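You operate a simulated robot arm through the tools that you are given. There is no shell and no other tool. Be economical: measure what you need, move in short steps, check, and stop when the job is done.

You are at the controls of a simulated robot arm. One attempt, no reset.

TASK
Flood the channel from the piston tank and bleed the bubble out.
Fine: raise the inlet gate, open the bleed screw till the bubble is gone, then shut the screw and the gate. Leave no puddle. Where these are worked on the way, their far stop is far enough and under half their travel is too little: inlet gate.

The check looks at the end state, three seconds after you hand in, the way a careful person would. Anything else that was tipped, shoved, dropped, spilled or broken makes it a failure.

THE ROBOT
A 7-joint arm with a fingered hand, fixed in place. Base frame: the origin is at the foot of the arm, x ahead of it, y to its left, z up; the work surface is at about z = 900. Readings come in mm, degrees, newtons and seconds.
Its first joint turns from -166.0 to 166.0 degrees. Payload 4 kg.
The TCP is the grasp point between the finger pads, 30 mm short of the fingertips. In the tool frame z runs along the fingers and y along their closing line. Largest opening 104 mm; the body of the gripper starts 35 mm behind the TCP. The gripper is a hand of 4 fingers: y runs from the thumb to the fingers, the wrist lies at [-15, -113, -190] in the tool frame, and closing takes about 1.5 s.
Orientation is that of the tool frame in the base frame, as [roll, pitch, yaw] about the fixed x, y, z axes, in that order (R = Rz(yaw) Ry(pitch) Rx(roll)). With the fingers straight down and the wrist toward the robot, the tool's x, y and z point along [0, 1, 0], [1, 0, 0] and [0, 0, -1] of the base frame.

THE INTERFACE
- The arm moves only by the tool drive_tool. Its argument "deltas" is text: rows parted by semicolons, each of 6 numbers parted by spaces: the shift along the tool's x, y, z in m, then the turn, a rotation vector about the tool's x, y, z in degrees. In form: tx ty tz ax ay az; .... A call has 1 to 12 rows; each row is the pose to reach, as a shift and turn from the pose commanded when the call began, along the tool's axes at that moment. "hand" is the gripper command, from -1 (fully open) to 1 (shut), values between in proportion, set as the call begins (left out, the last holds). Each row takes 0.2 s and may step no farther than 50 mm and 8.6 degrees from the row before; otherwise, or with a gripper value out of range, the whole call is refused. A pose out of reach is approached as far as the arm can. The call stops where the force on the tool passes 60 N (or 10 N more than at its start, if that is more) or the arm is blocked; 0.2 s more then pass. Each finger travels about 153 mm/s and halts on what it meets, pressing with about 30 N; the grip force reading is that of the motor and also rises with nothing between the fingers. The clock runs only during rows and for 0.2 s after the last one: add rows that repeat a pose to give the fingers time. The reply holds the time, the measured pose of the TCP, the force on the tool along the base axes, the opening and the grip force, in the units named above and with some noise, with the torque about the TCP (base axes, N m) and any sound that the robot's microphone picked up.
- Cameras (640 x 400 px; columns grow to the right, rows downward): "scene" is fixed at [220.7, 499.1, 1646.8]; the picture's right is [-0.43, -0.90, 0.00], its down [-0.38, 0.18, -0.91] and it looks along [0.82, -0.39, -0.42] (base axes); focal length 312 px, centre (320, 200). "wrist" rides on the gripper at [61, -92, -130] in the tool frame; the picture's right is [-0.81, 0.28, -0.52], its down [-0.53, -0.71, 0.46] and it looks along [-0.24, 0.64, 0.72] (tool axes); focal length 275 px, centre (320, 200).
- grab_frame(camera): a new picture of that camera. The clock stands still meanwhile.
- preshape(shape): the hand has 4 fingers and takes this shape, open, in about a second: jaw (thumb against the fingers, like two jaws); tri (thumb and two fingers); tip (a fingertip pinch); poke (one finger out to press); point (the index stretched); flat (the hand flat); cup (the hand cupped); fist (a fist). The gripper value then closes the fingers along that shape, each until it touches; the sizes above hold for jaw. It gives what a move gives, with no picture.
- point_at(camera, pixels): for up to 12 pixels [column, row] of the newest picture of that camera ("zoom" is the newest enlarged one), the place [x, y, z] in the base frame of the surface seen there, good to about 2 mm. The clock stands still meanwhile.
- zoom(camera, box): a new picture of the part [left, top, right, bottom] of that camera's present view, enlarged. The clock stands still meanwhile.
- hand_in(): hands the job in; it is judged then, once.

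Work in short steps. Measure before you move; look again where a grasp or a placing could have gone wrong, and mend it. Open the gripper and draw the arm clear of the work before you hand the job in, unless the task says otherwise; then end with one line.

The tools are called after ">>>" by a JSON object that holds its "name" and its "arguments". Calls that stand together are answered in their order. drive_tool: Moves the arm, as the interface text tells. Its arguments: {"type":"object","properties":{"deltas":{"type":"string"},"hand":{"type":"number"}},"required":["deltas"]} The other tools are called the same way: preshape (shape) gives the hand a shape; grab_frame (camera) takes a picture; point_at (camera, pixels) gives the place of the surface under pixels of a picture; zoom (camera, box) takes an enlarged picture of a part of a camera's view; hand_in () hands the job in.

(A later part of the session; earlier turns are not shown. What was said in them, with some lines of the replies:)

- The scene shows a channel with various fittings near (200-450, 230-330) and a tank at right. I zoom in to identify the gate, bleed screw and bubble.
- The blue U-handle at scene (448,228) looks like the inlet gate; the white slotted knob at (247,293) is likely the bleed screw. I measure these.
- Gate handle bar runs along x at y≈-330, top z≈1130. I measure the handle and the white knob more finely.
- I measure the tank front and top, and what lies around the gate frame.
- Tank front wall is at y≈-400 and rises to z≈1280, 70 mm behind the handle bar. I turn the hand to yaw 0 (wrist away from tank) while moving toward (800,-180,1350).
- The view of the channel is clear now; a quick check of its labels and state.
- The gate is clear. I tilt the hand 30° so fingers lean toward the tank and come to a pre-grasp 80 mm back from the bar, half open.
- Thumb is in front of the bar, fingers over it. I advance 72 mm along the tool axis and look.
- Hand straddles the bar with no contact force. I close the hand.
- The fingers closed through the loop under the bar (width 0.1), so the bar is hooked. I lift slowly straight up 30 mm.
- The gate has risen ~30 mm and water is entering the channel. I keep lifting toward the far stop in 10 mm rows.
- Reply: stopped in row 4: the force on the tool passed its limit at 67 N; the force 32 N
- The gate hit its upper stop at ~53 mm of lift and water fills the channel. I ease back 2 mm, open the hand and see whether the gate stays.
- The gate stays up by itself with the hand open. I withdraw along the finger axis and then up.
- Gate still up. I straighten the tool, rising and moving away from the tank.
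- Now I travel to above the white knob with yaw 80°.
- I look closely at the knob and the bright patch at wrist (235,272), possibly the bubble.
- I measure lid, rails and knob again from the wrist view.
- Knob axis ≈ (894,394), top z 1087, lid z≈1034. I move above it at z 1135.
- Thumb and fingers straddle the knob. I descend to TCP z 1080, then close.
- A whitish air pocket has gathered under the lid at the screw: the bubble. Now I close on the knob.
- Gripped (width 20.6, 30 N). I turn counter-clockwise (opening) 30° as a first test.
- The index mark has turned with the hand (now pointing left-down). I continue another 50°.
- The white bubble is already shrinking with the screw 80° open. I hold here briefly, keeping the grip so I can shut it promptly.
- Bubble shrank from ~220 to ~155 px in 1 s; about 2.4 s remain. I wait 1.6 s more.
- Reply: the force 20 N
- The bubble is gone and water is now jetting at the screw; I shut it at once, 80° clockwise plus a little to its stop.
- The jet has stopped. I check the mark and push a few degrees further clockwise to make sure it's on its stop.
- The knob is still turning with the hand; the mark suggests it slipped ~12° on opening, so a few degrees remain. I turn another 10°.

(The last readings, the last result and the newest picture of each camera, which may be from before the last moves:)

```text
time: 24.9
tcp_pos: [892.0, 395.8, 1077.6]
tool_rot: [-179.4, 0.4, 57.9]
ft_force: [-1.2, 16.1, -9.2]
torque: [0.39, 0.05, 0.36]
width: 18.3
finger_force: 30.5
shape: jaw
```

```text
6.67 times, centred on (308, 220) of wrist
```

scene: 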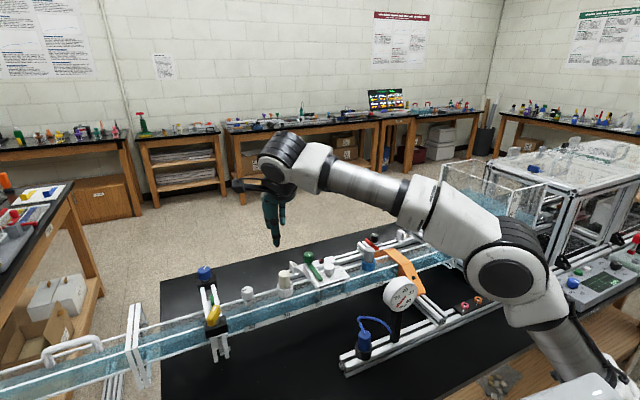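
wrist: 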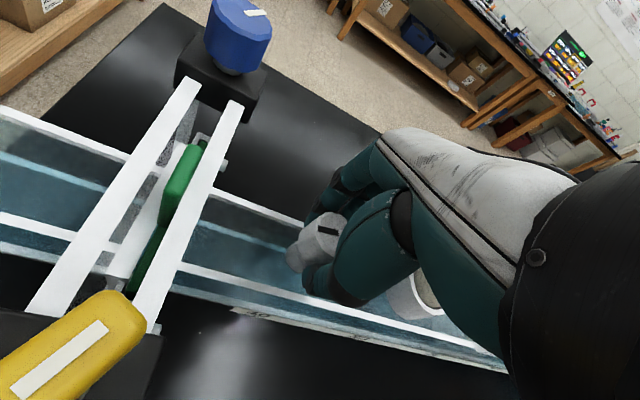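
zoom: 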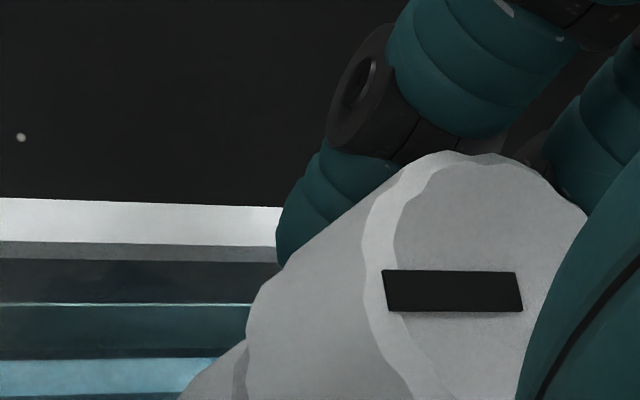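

The knob now slips in the fingers (mark parallel to the rail as at first, torque rose): it is on its shut stop. I open and lift off.

>>> {"name": "drive_tool", "arguments": {"deltas": "0 0 0 0 0 0; 0 0 0 0 0 0; 0 0 0 0 0 0; 0 0 -0.03 0 0 0; 0 0 -0.07 0 0 0; 0 0 -0.11 0 0 0; 0 0 -0.15 0 0 0; 0 -0.03 -0.19 0 0 0; 0 -0.06 -0.23 0 0 0", "hand": -0.3}}

>>> {"name": "grab_frame", "arguments": {"camera": "wrist"}}

>>> {"name": "zoom", "arguments": {"camera": "scene", "box": [183, 250, 311, 330]}}

>>> {"name": "grab_frame", "arguments": {"camera": "scene"}}

```text
time: 26.9
tcp_pos: [815.5, 381.0, 1260.7]
tool_rot: [-179.4, 0.4, 57.9]
ft_force: [-1.2, -0.4, 0.1]
torque: [0.01, -0.01, 0.0]
width: 67.6
finger_force: 0.1
shape: jaw
out of reach, approached as far as the arm can: row 5, 6, 7, 8, 9
```

```text
taken
```

wrist: 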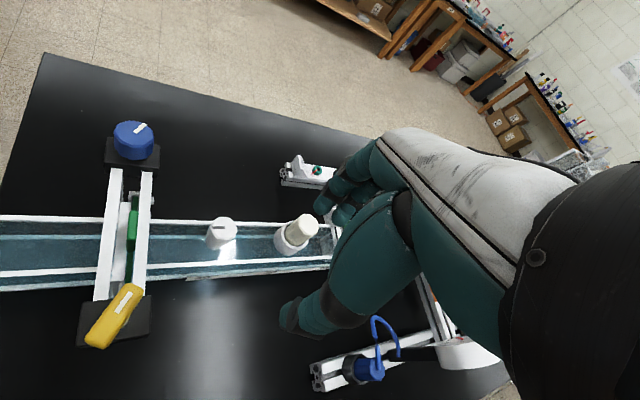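

```text
5.00 times, centred on (247, 290) of scene
```

zoom: 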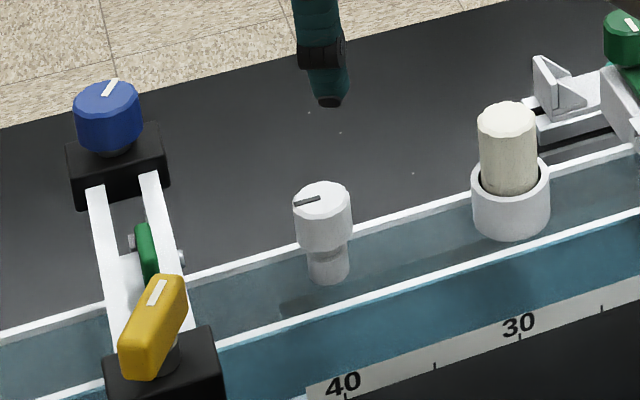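

```text
taken
```

scene: 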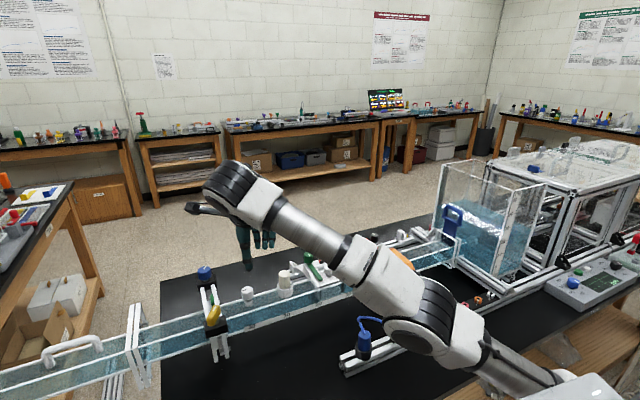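

Screw shut, mark back, no bubble, no puddle visible; gate still up. I move back toward the gate, turning the hand.

>>> {"name": "drive_tool", "arguments": {"deltas": "-0.036 0.018 -0.008 0 0 7; -0.072 0.036 -0.016 0 0 14; -0.109 0.054 -0.024 0 0 21; -0.145 0.071 -0.032 0 0 28; -0.181 0.089 -0.040 0 0 35"}}

```text
time: 28.1
tcp_pos: [795.4, 181.4, 1297.7]
tool_rot: [-179.6, 0.7, 22.8]
ft_force: [-0.1, 0.2, -0.1]
torque: [-0.04, 0.0, -0.01]
width: 67.6
finger_force: 0.0
shape: jaw
out of reach, approached as far as the arm can: row 1, 2
```

Next: to about (830,-170,1350) at yaw 0.

>>> {"name": "drive_tool", "arguments": {"deltas": "-0.0116 0.0374 -0.0058 0 0 2.53; -0.0231 0.0749 -0.0116 0 0 5.07; -0.0347 0.1123 -0.0173 0 0 7.6; -0.0462 0.1498 -0.0231 0 0 10.1; -0.0578 0.1872 -0.0289 0 0 12.7; -0.0693 0.2247 -0.0347 0 0 15.2; -0.0809 0.2621 -0.0404 0 0 17.7; -0.0924 0.2996 -0.0462 0 0 20.3; -0.104 0.337 -0.052 0 0 22.8"}}

>>> {"name": "zoom", "arguments": {"camera": "scene", "box": [396, 180, 492, 240]}}

>>> {"name": "grab_frame", "arguments": {"camera": "wrist"}}

```text
time: 30.1
tcp_pos: [829.4, -170.6, 1350.0]
tool_rot: [180.0, 0.7, 0.1]
ft_force: [-0.6, 0.9, -0.2]
torque: [-0.04, -0.04, 0.03]
width: 67.6
finger_force: 0.1
shape: jaw
```

```text
6.67 times, centred on (444, 210) of scene
```

zoom: 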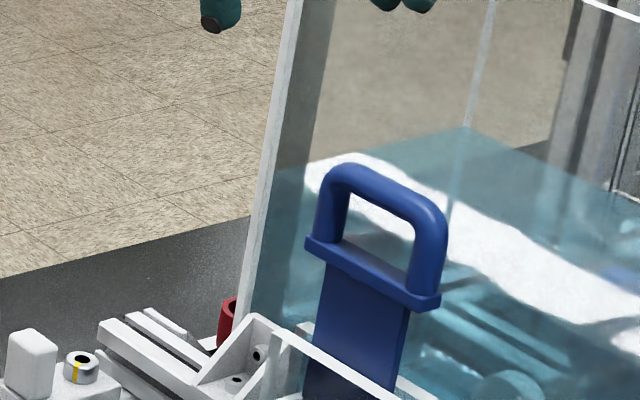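

```text
taken
```

wrist: 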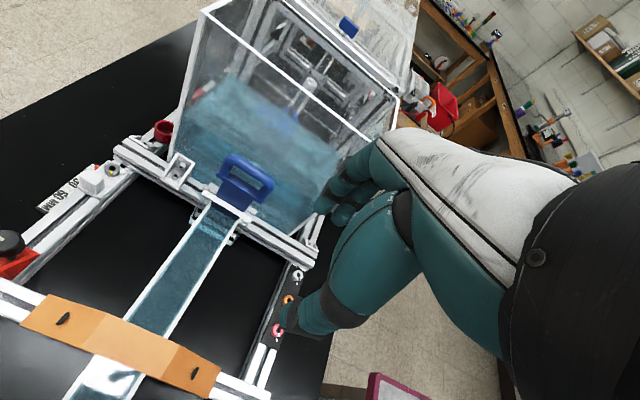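

Gate is still at its top (handle ~54 mm higher). I repeat the tilted pre-grasp 80 mm back from the bar.

>>> {"name": "drive_tool", "arguments": {"deltas": "0.012 0.024 0.021 -6 0 0; 0.025 0.047 0.042 -12 0 0; 0.037 0.071 0.064 -18 0 0; 0.050 0.094 0.085 -24 0 0; 0.062 0.118 0.106 -30 0 0"}}

>>> {"name": "drive_tool", "arguments": {"deltas": "0 0 0.025 0 0 0; 0 0 0.05 0 0 0; 0 0 0.077 0 0 0"}}

>>> {"name": "grab_frame", "arguments": {"camera": "wrist"}}

```text
time: 31.4
tcp_pos: [892.1, -288.7, 1243.2]
tool_rot: [149.9, 0.5, 0.2]
ft_force: [0.5, 0.0, -0.3]
torque: [0.02, -0.01, 0.0]
width: 67.4
finger_force: 0.0
shape: jaw
```

```text
time: 32.1
tcp_pos: [892.0, -326.1, 1177.5]
tool_rot: [150.0, 0.7, 0.1]
ft_force: [-0.8, -0.5, 0.4]
torque: [0.03, 0.0, 0.02]
width: 67.6
finger_force: 0.1
shape: jaw
```

```text
taken
```

wrist: 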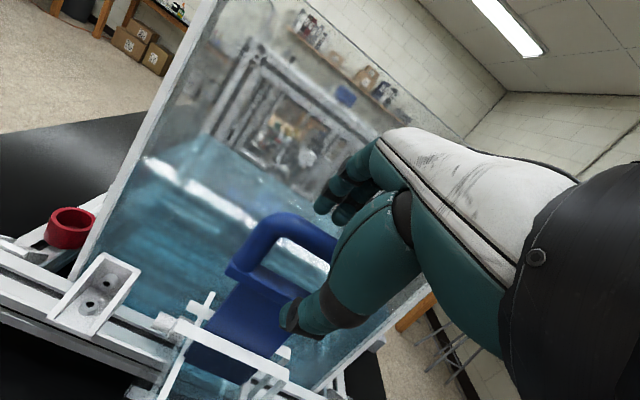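

Same relative placement as the first grasp. I close through the loop and push straight down 30 mm.

>>> {"name": "drive_tool", "arguments": {"deltas": "0 0 0 0 0 0; 0 0 0 0 0 0; 0 0 0 0 0 0; 0 0 0 0 0 0; 0 0 0 0 0 0; 0 0 0 0 0 0", "hand": 1}}

>>> {"name": "drive_tool", "arguments": {"deltas": "0 -0.005 0.0087 0 0 0; 0 -0.010 0.0173 0 0 0; 0 -0.015 0.026 0 0 0"}}

>>> {"name": "grab_frame", "arguments": {"camera": "wrist"}}

>>> {"name": "zoom", "arguments": {"camera": "scene", "box": [396, 180, 492, 240]}}

```text
time: 33.5
tcp_pos: [891.4, -327.1, 1175.5]
tool_rot: [149.9, 0.8, 0.0]
ft_force: [-3.3, -6.5, -17.5]
torque: [-0.06, 0.05, 0.01]
width: 1.5
finger_force: 29.9
shape: jaw
```

```text
time: 34.4
tcp_pos: [890.6, -326.6, 1147.5]
tool_rot: [150.0, 0.6, 0.2]
ft_force: [4.1, -4.8, 3.4]
torque: [-0.1, -0.02, 0.1]
width: 2.3
finger_force: 29.9
shape: jaw
```

```text
taken
```

wrist: 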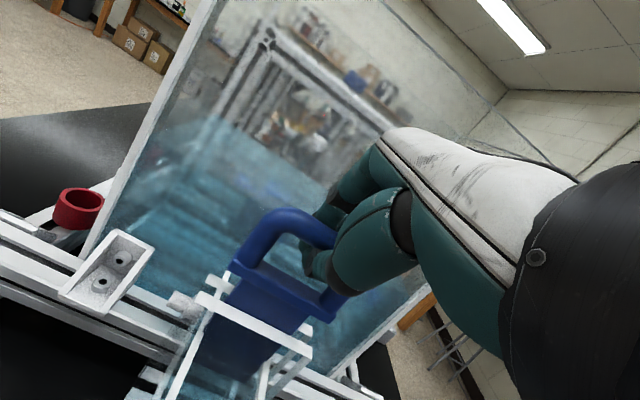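

```text
6.67 times, centred on (444, 210) of scene
```

zoom: 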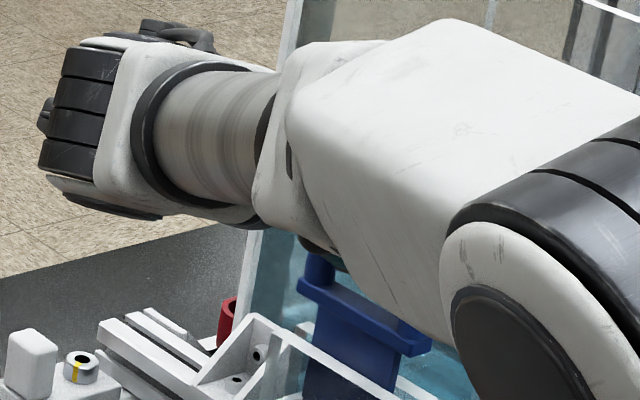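

The gate is coming down with the hand. I keep pushing down 10 mm per row until it bottoms.

>>> {"name": "drive_tool", "arguments": {"deltas": "0 -0.005 0.0087 0 0 0; 0 -0.010 0.0173 0 0 0; 0 -0.015 0.026 0 0 0; 0 -0.020 0.0346 0 0 0; 0 -0.025 0.0433 0 0 0"}}

>>> {"name": "grab_frame", "arguments": {"camera": "wrist"}}

>>> {"name": "zoom", "arguments": {"camera": "scene", "box": [396, 190, 492, 250]}}

```text
time: 35.5
tcp_pos: [889.7, -328.8, 1103.1]
tool_rot: [149.7, 0.3, 0.1]
ft_force: [2.0, -10.7, 44.8]
torque: [-0.39, 0.28, 0.07]
width: 3.3
finger_force: 30.2
shape: jaw
```

```text
taken
```

wrist: 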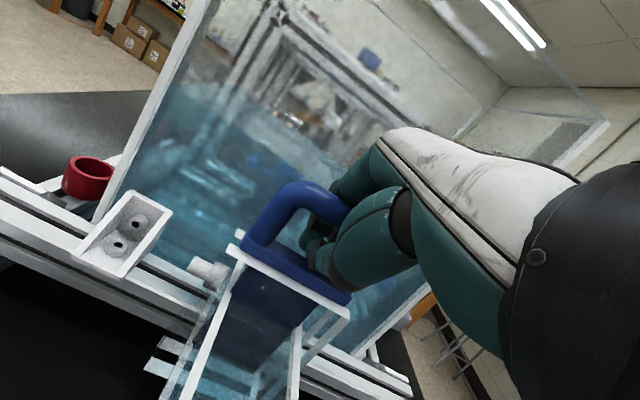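

```text
6.67 times, centred on (444, 220) of scene
```

zoom: 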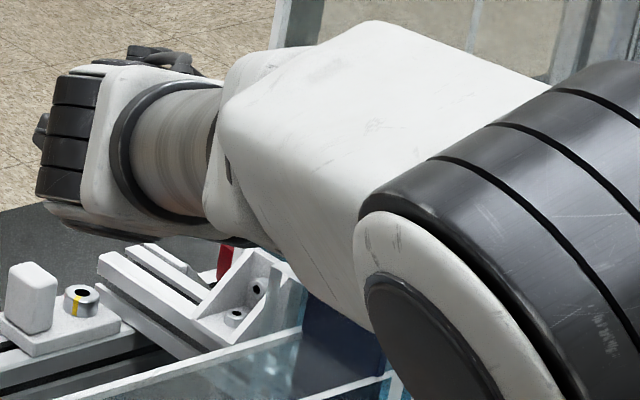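

It is bottomed (45 N, flange flush on the frame). I open in place, then back out along the finger axis.

>>> {"name": "drive_tool", "arguments": {"deltas": "0 0 0 0 0 0; 0 0 0 0 0 0; 0 0 0 0 0 0; 0 0 0 0 0 0; 0 0 -0.015 0 0 0", "hand": -0.3}}

>>> {"name": "grab_frame", "arguments": {"camera": "wrist"}}

```text
time: 36.8
tcp_pos: [891.1, -315.2, 1106.3]
tool_rot: [150.2, 1.0, 0.3]
ft_force: [0.5, 0.3, -0.5]
torque: [-0.02, 0.04, 0.01]
width: 67.3
finger_force: 0.1
shape: jaw
```

```text
taken
```

wrist: 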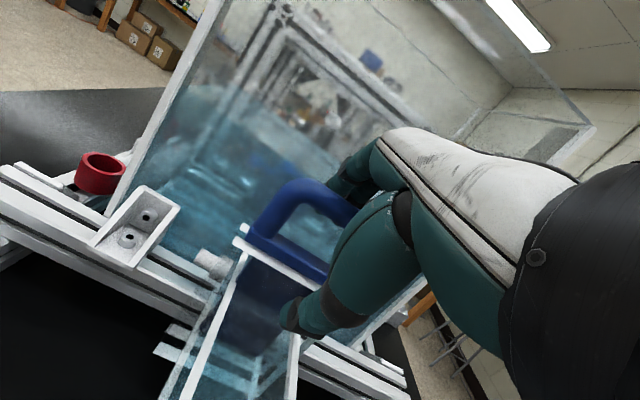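

Gate down and released. The bar sits nearer the finger side, so I shift 12 mm to recentre while withdrawing, then move clear.

>>> {"name": "drive_tool", "arguments": {"deltas": "0 0.012 0 0 0 0; 0 0.012 -0.03 0 0 0; 0 0.012 -0.07 0 0 0; 0 0.012 -0.11 0 0 0; 0 -0.02 -0.14 0 0 0; 0 -0.06 -0.17 0 0 0; 0 -0.09 -0.2 0 0 0"}}

>>> {"name": "grab_frame", "arguments": {"camera": "scene"}}

>>> {"name": "zoom", "arguments": {"camera": "scene", "box": [380, 190, 508, 270]}}

>>> {"name": "grab_frame", "arguments": {"camera": "wrist"}}

```text
time: 38.4
tcp_pos: [892.6, -140.4, 1236.9]
tool_rot: [150.0, 0.7, 0.0]
ft_force: [0.9, -0.8, -0.1]
torque: [-0.04, 0.0, 0.01]
width: 67.5
finger_force: 0.0
shape: jaw
```

```text
taken
```

scene: 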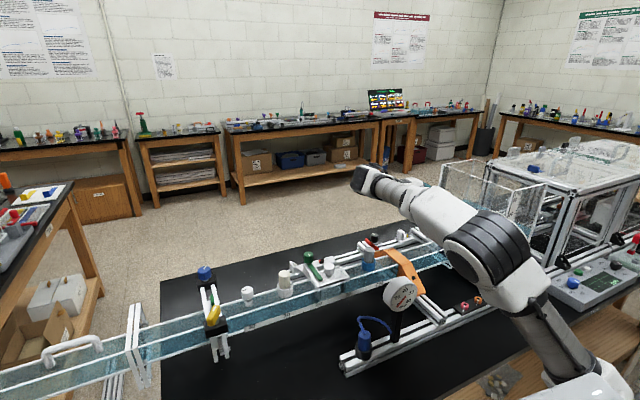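

```text
5.00 times, centred on (444, 230) of scene
```

zoom: 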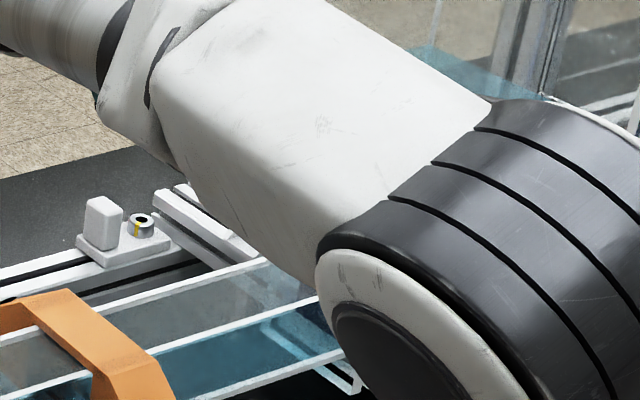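

```text
taken
```

wrist: 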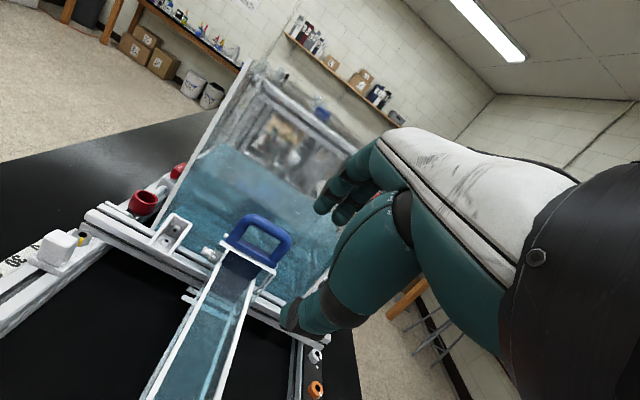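

Gate looks seated. I draw the arm up and back, then inspect the gate, screw and table for water.

>>> {"name": "drive_tool", "arguments": {"deltas": "-0.03 -0.002 -0.03 4 0 0; -0.065 -0.003 -0.055 8 0 0; -0.1 -0.005 -0.08 12 0 0; -0.135 -0.007 -0.105 16 0 0; -0.17 -0.009 -0.13 20 0 0; -0.205 -0.01 -0.155 24 0 0; -0.24 -0.012 -0.18 28 0 0", "hand": -1}}

>>> {"name": "grab_frame", "arguments": {"camera": "wrist"}}

>>> {"name": "zoom", "arguments": {"camera": "scene", "box": [420, 205, 484, 245]}}

>>> {"name": "point_at", "arguments": {"camera": "zoom", "pixels": [[270, 140], [360, 190], [300, 275]]}}

>>> {"name": "zoom", "arguments": {"camera": "scene", "box": [160, 240, 352, 360]}}

>>> {"name": "zoom", "arguments": {"camera": "scene", "box": [300, 210, 460, 310]}}

```text
time: 40.0
tcp_pos: [654.2, -38.9, 1391.1]
tool_rot: [177.9, 0.7, 0.1]
ft_force: [1.2, 1.0, -0.3]
torque: [-0.05, 0.03, 0.0]
width: 103.8
finger_force: 0.1
shape: jaw
```

```text
taken
```

wrist: 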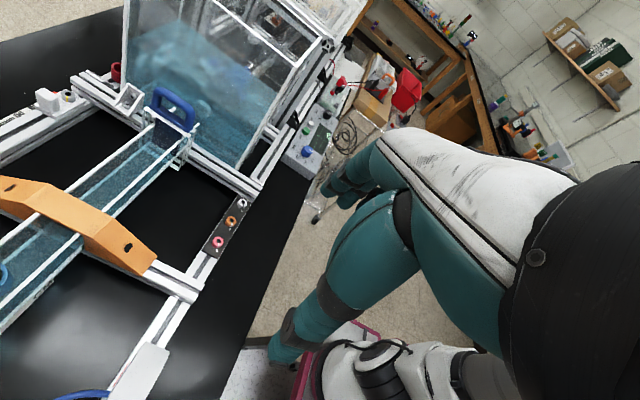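

```text
10.00 times, centred on (452, 225) of scene
```

zoom: 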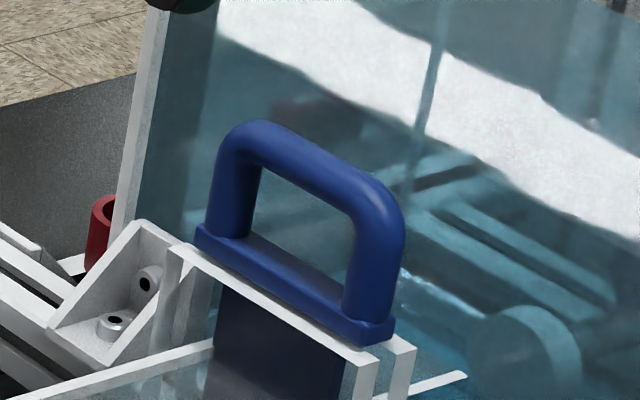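

```text
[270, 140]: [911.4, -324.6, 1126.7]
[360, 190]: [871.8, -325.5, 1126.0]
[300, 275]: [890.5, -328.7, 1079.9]
```

```text
3.33 times, centred on (256, 300) of scene
```

zoom: 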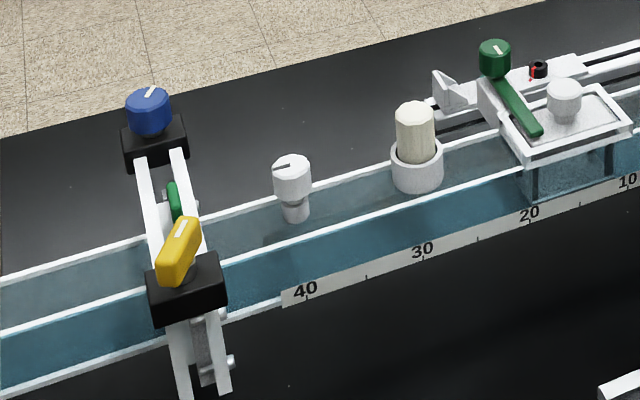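

```text
4.00 times, centred on (380, 260) of scene
```

zoom: 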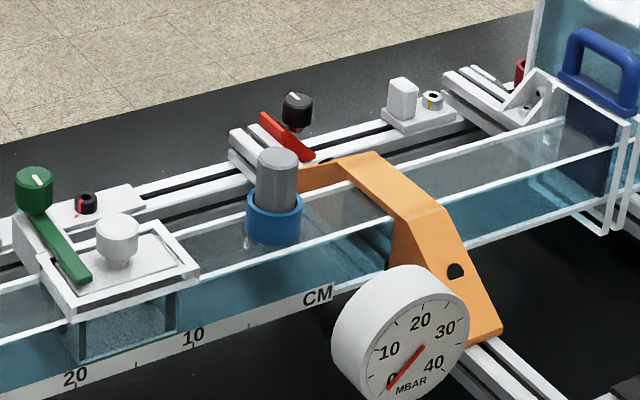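

The gate reads the same as at the start (1126.7 / 1079.9). The screw mark is back at shut, no bubble shows under the lid, the table is dry and the arm is clear, so I hand in.

>>> {"name": "hand_in", "arguments": {}}

```text
The job is handed in.
```

I flooded the channel and bled the bubble out, then shut the bleed screw and the inlet gate; some water jetted from the screw just before it shut, but I saw no puddle in the final pictures.
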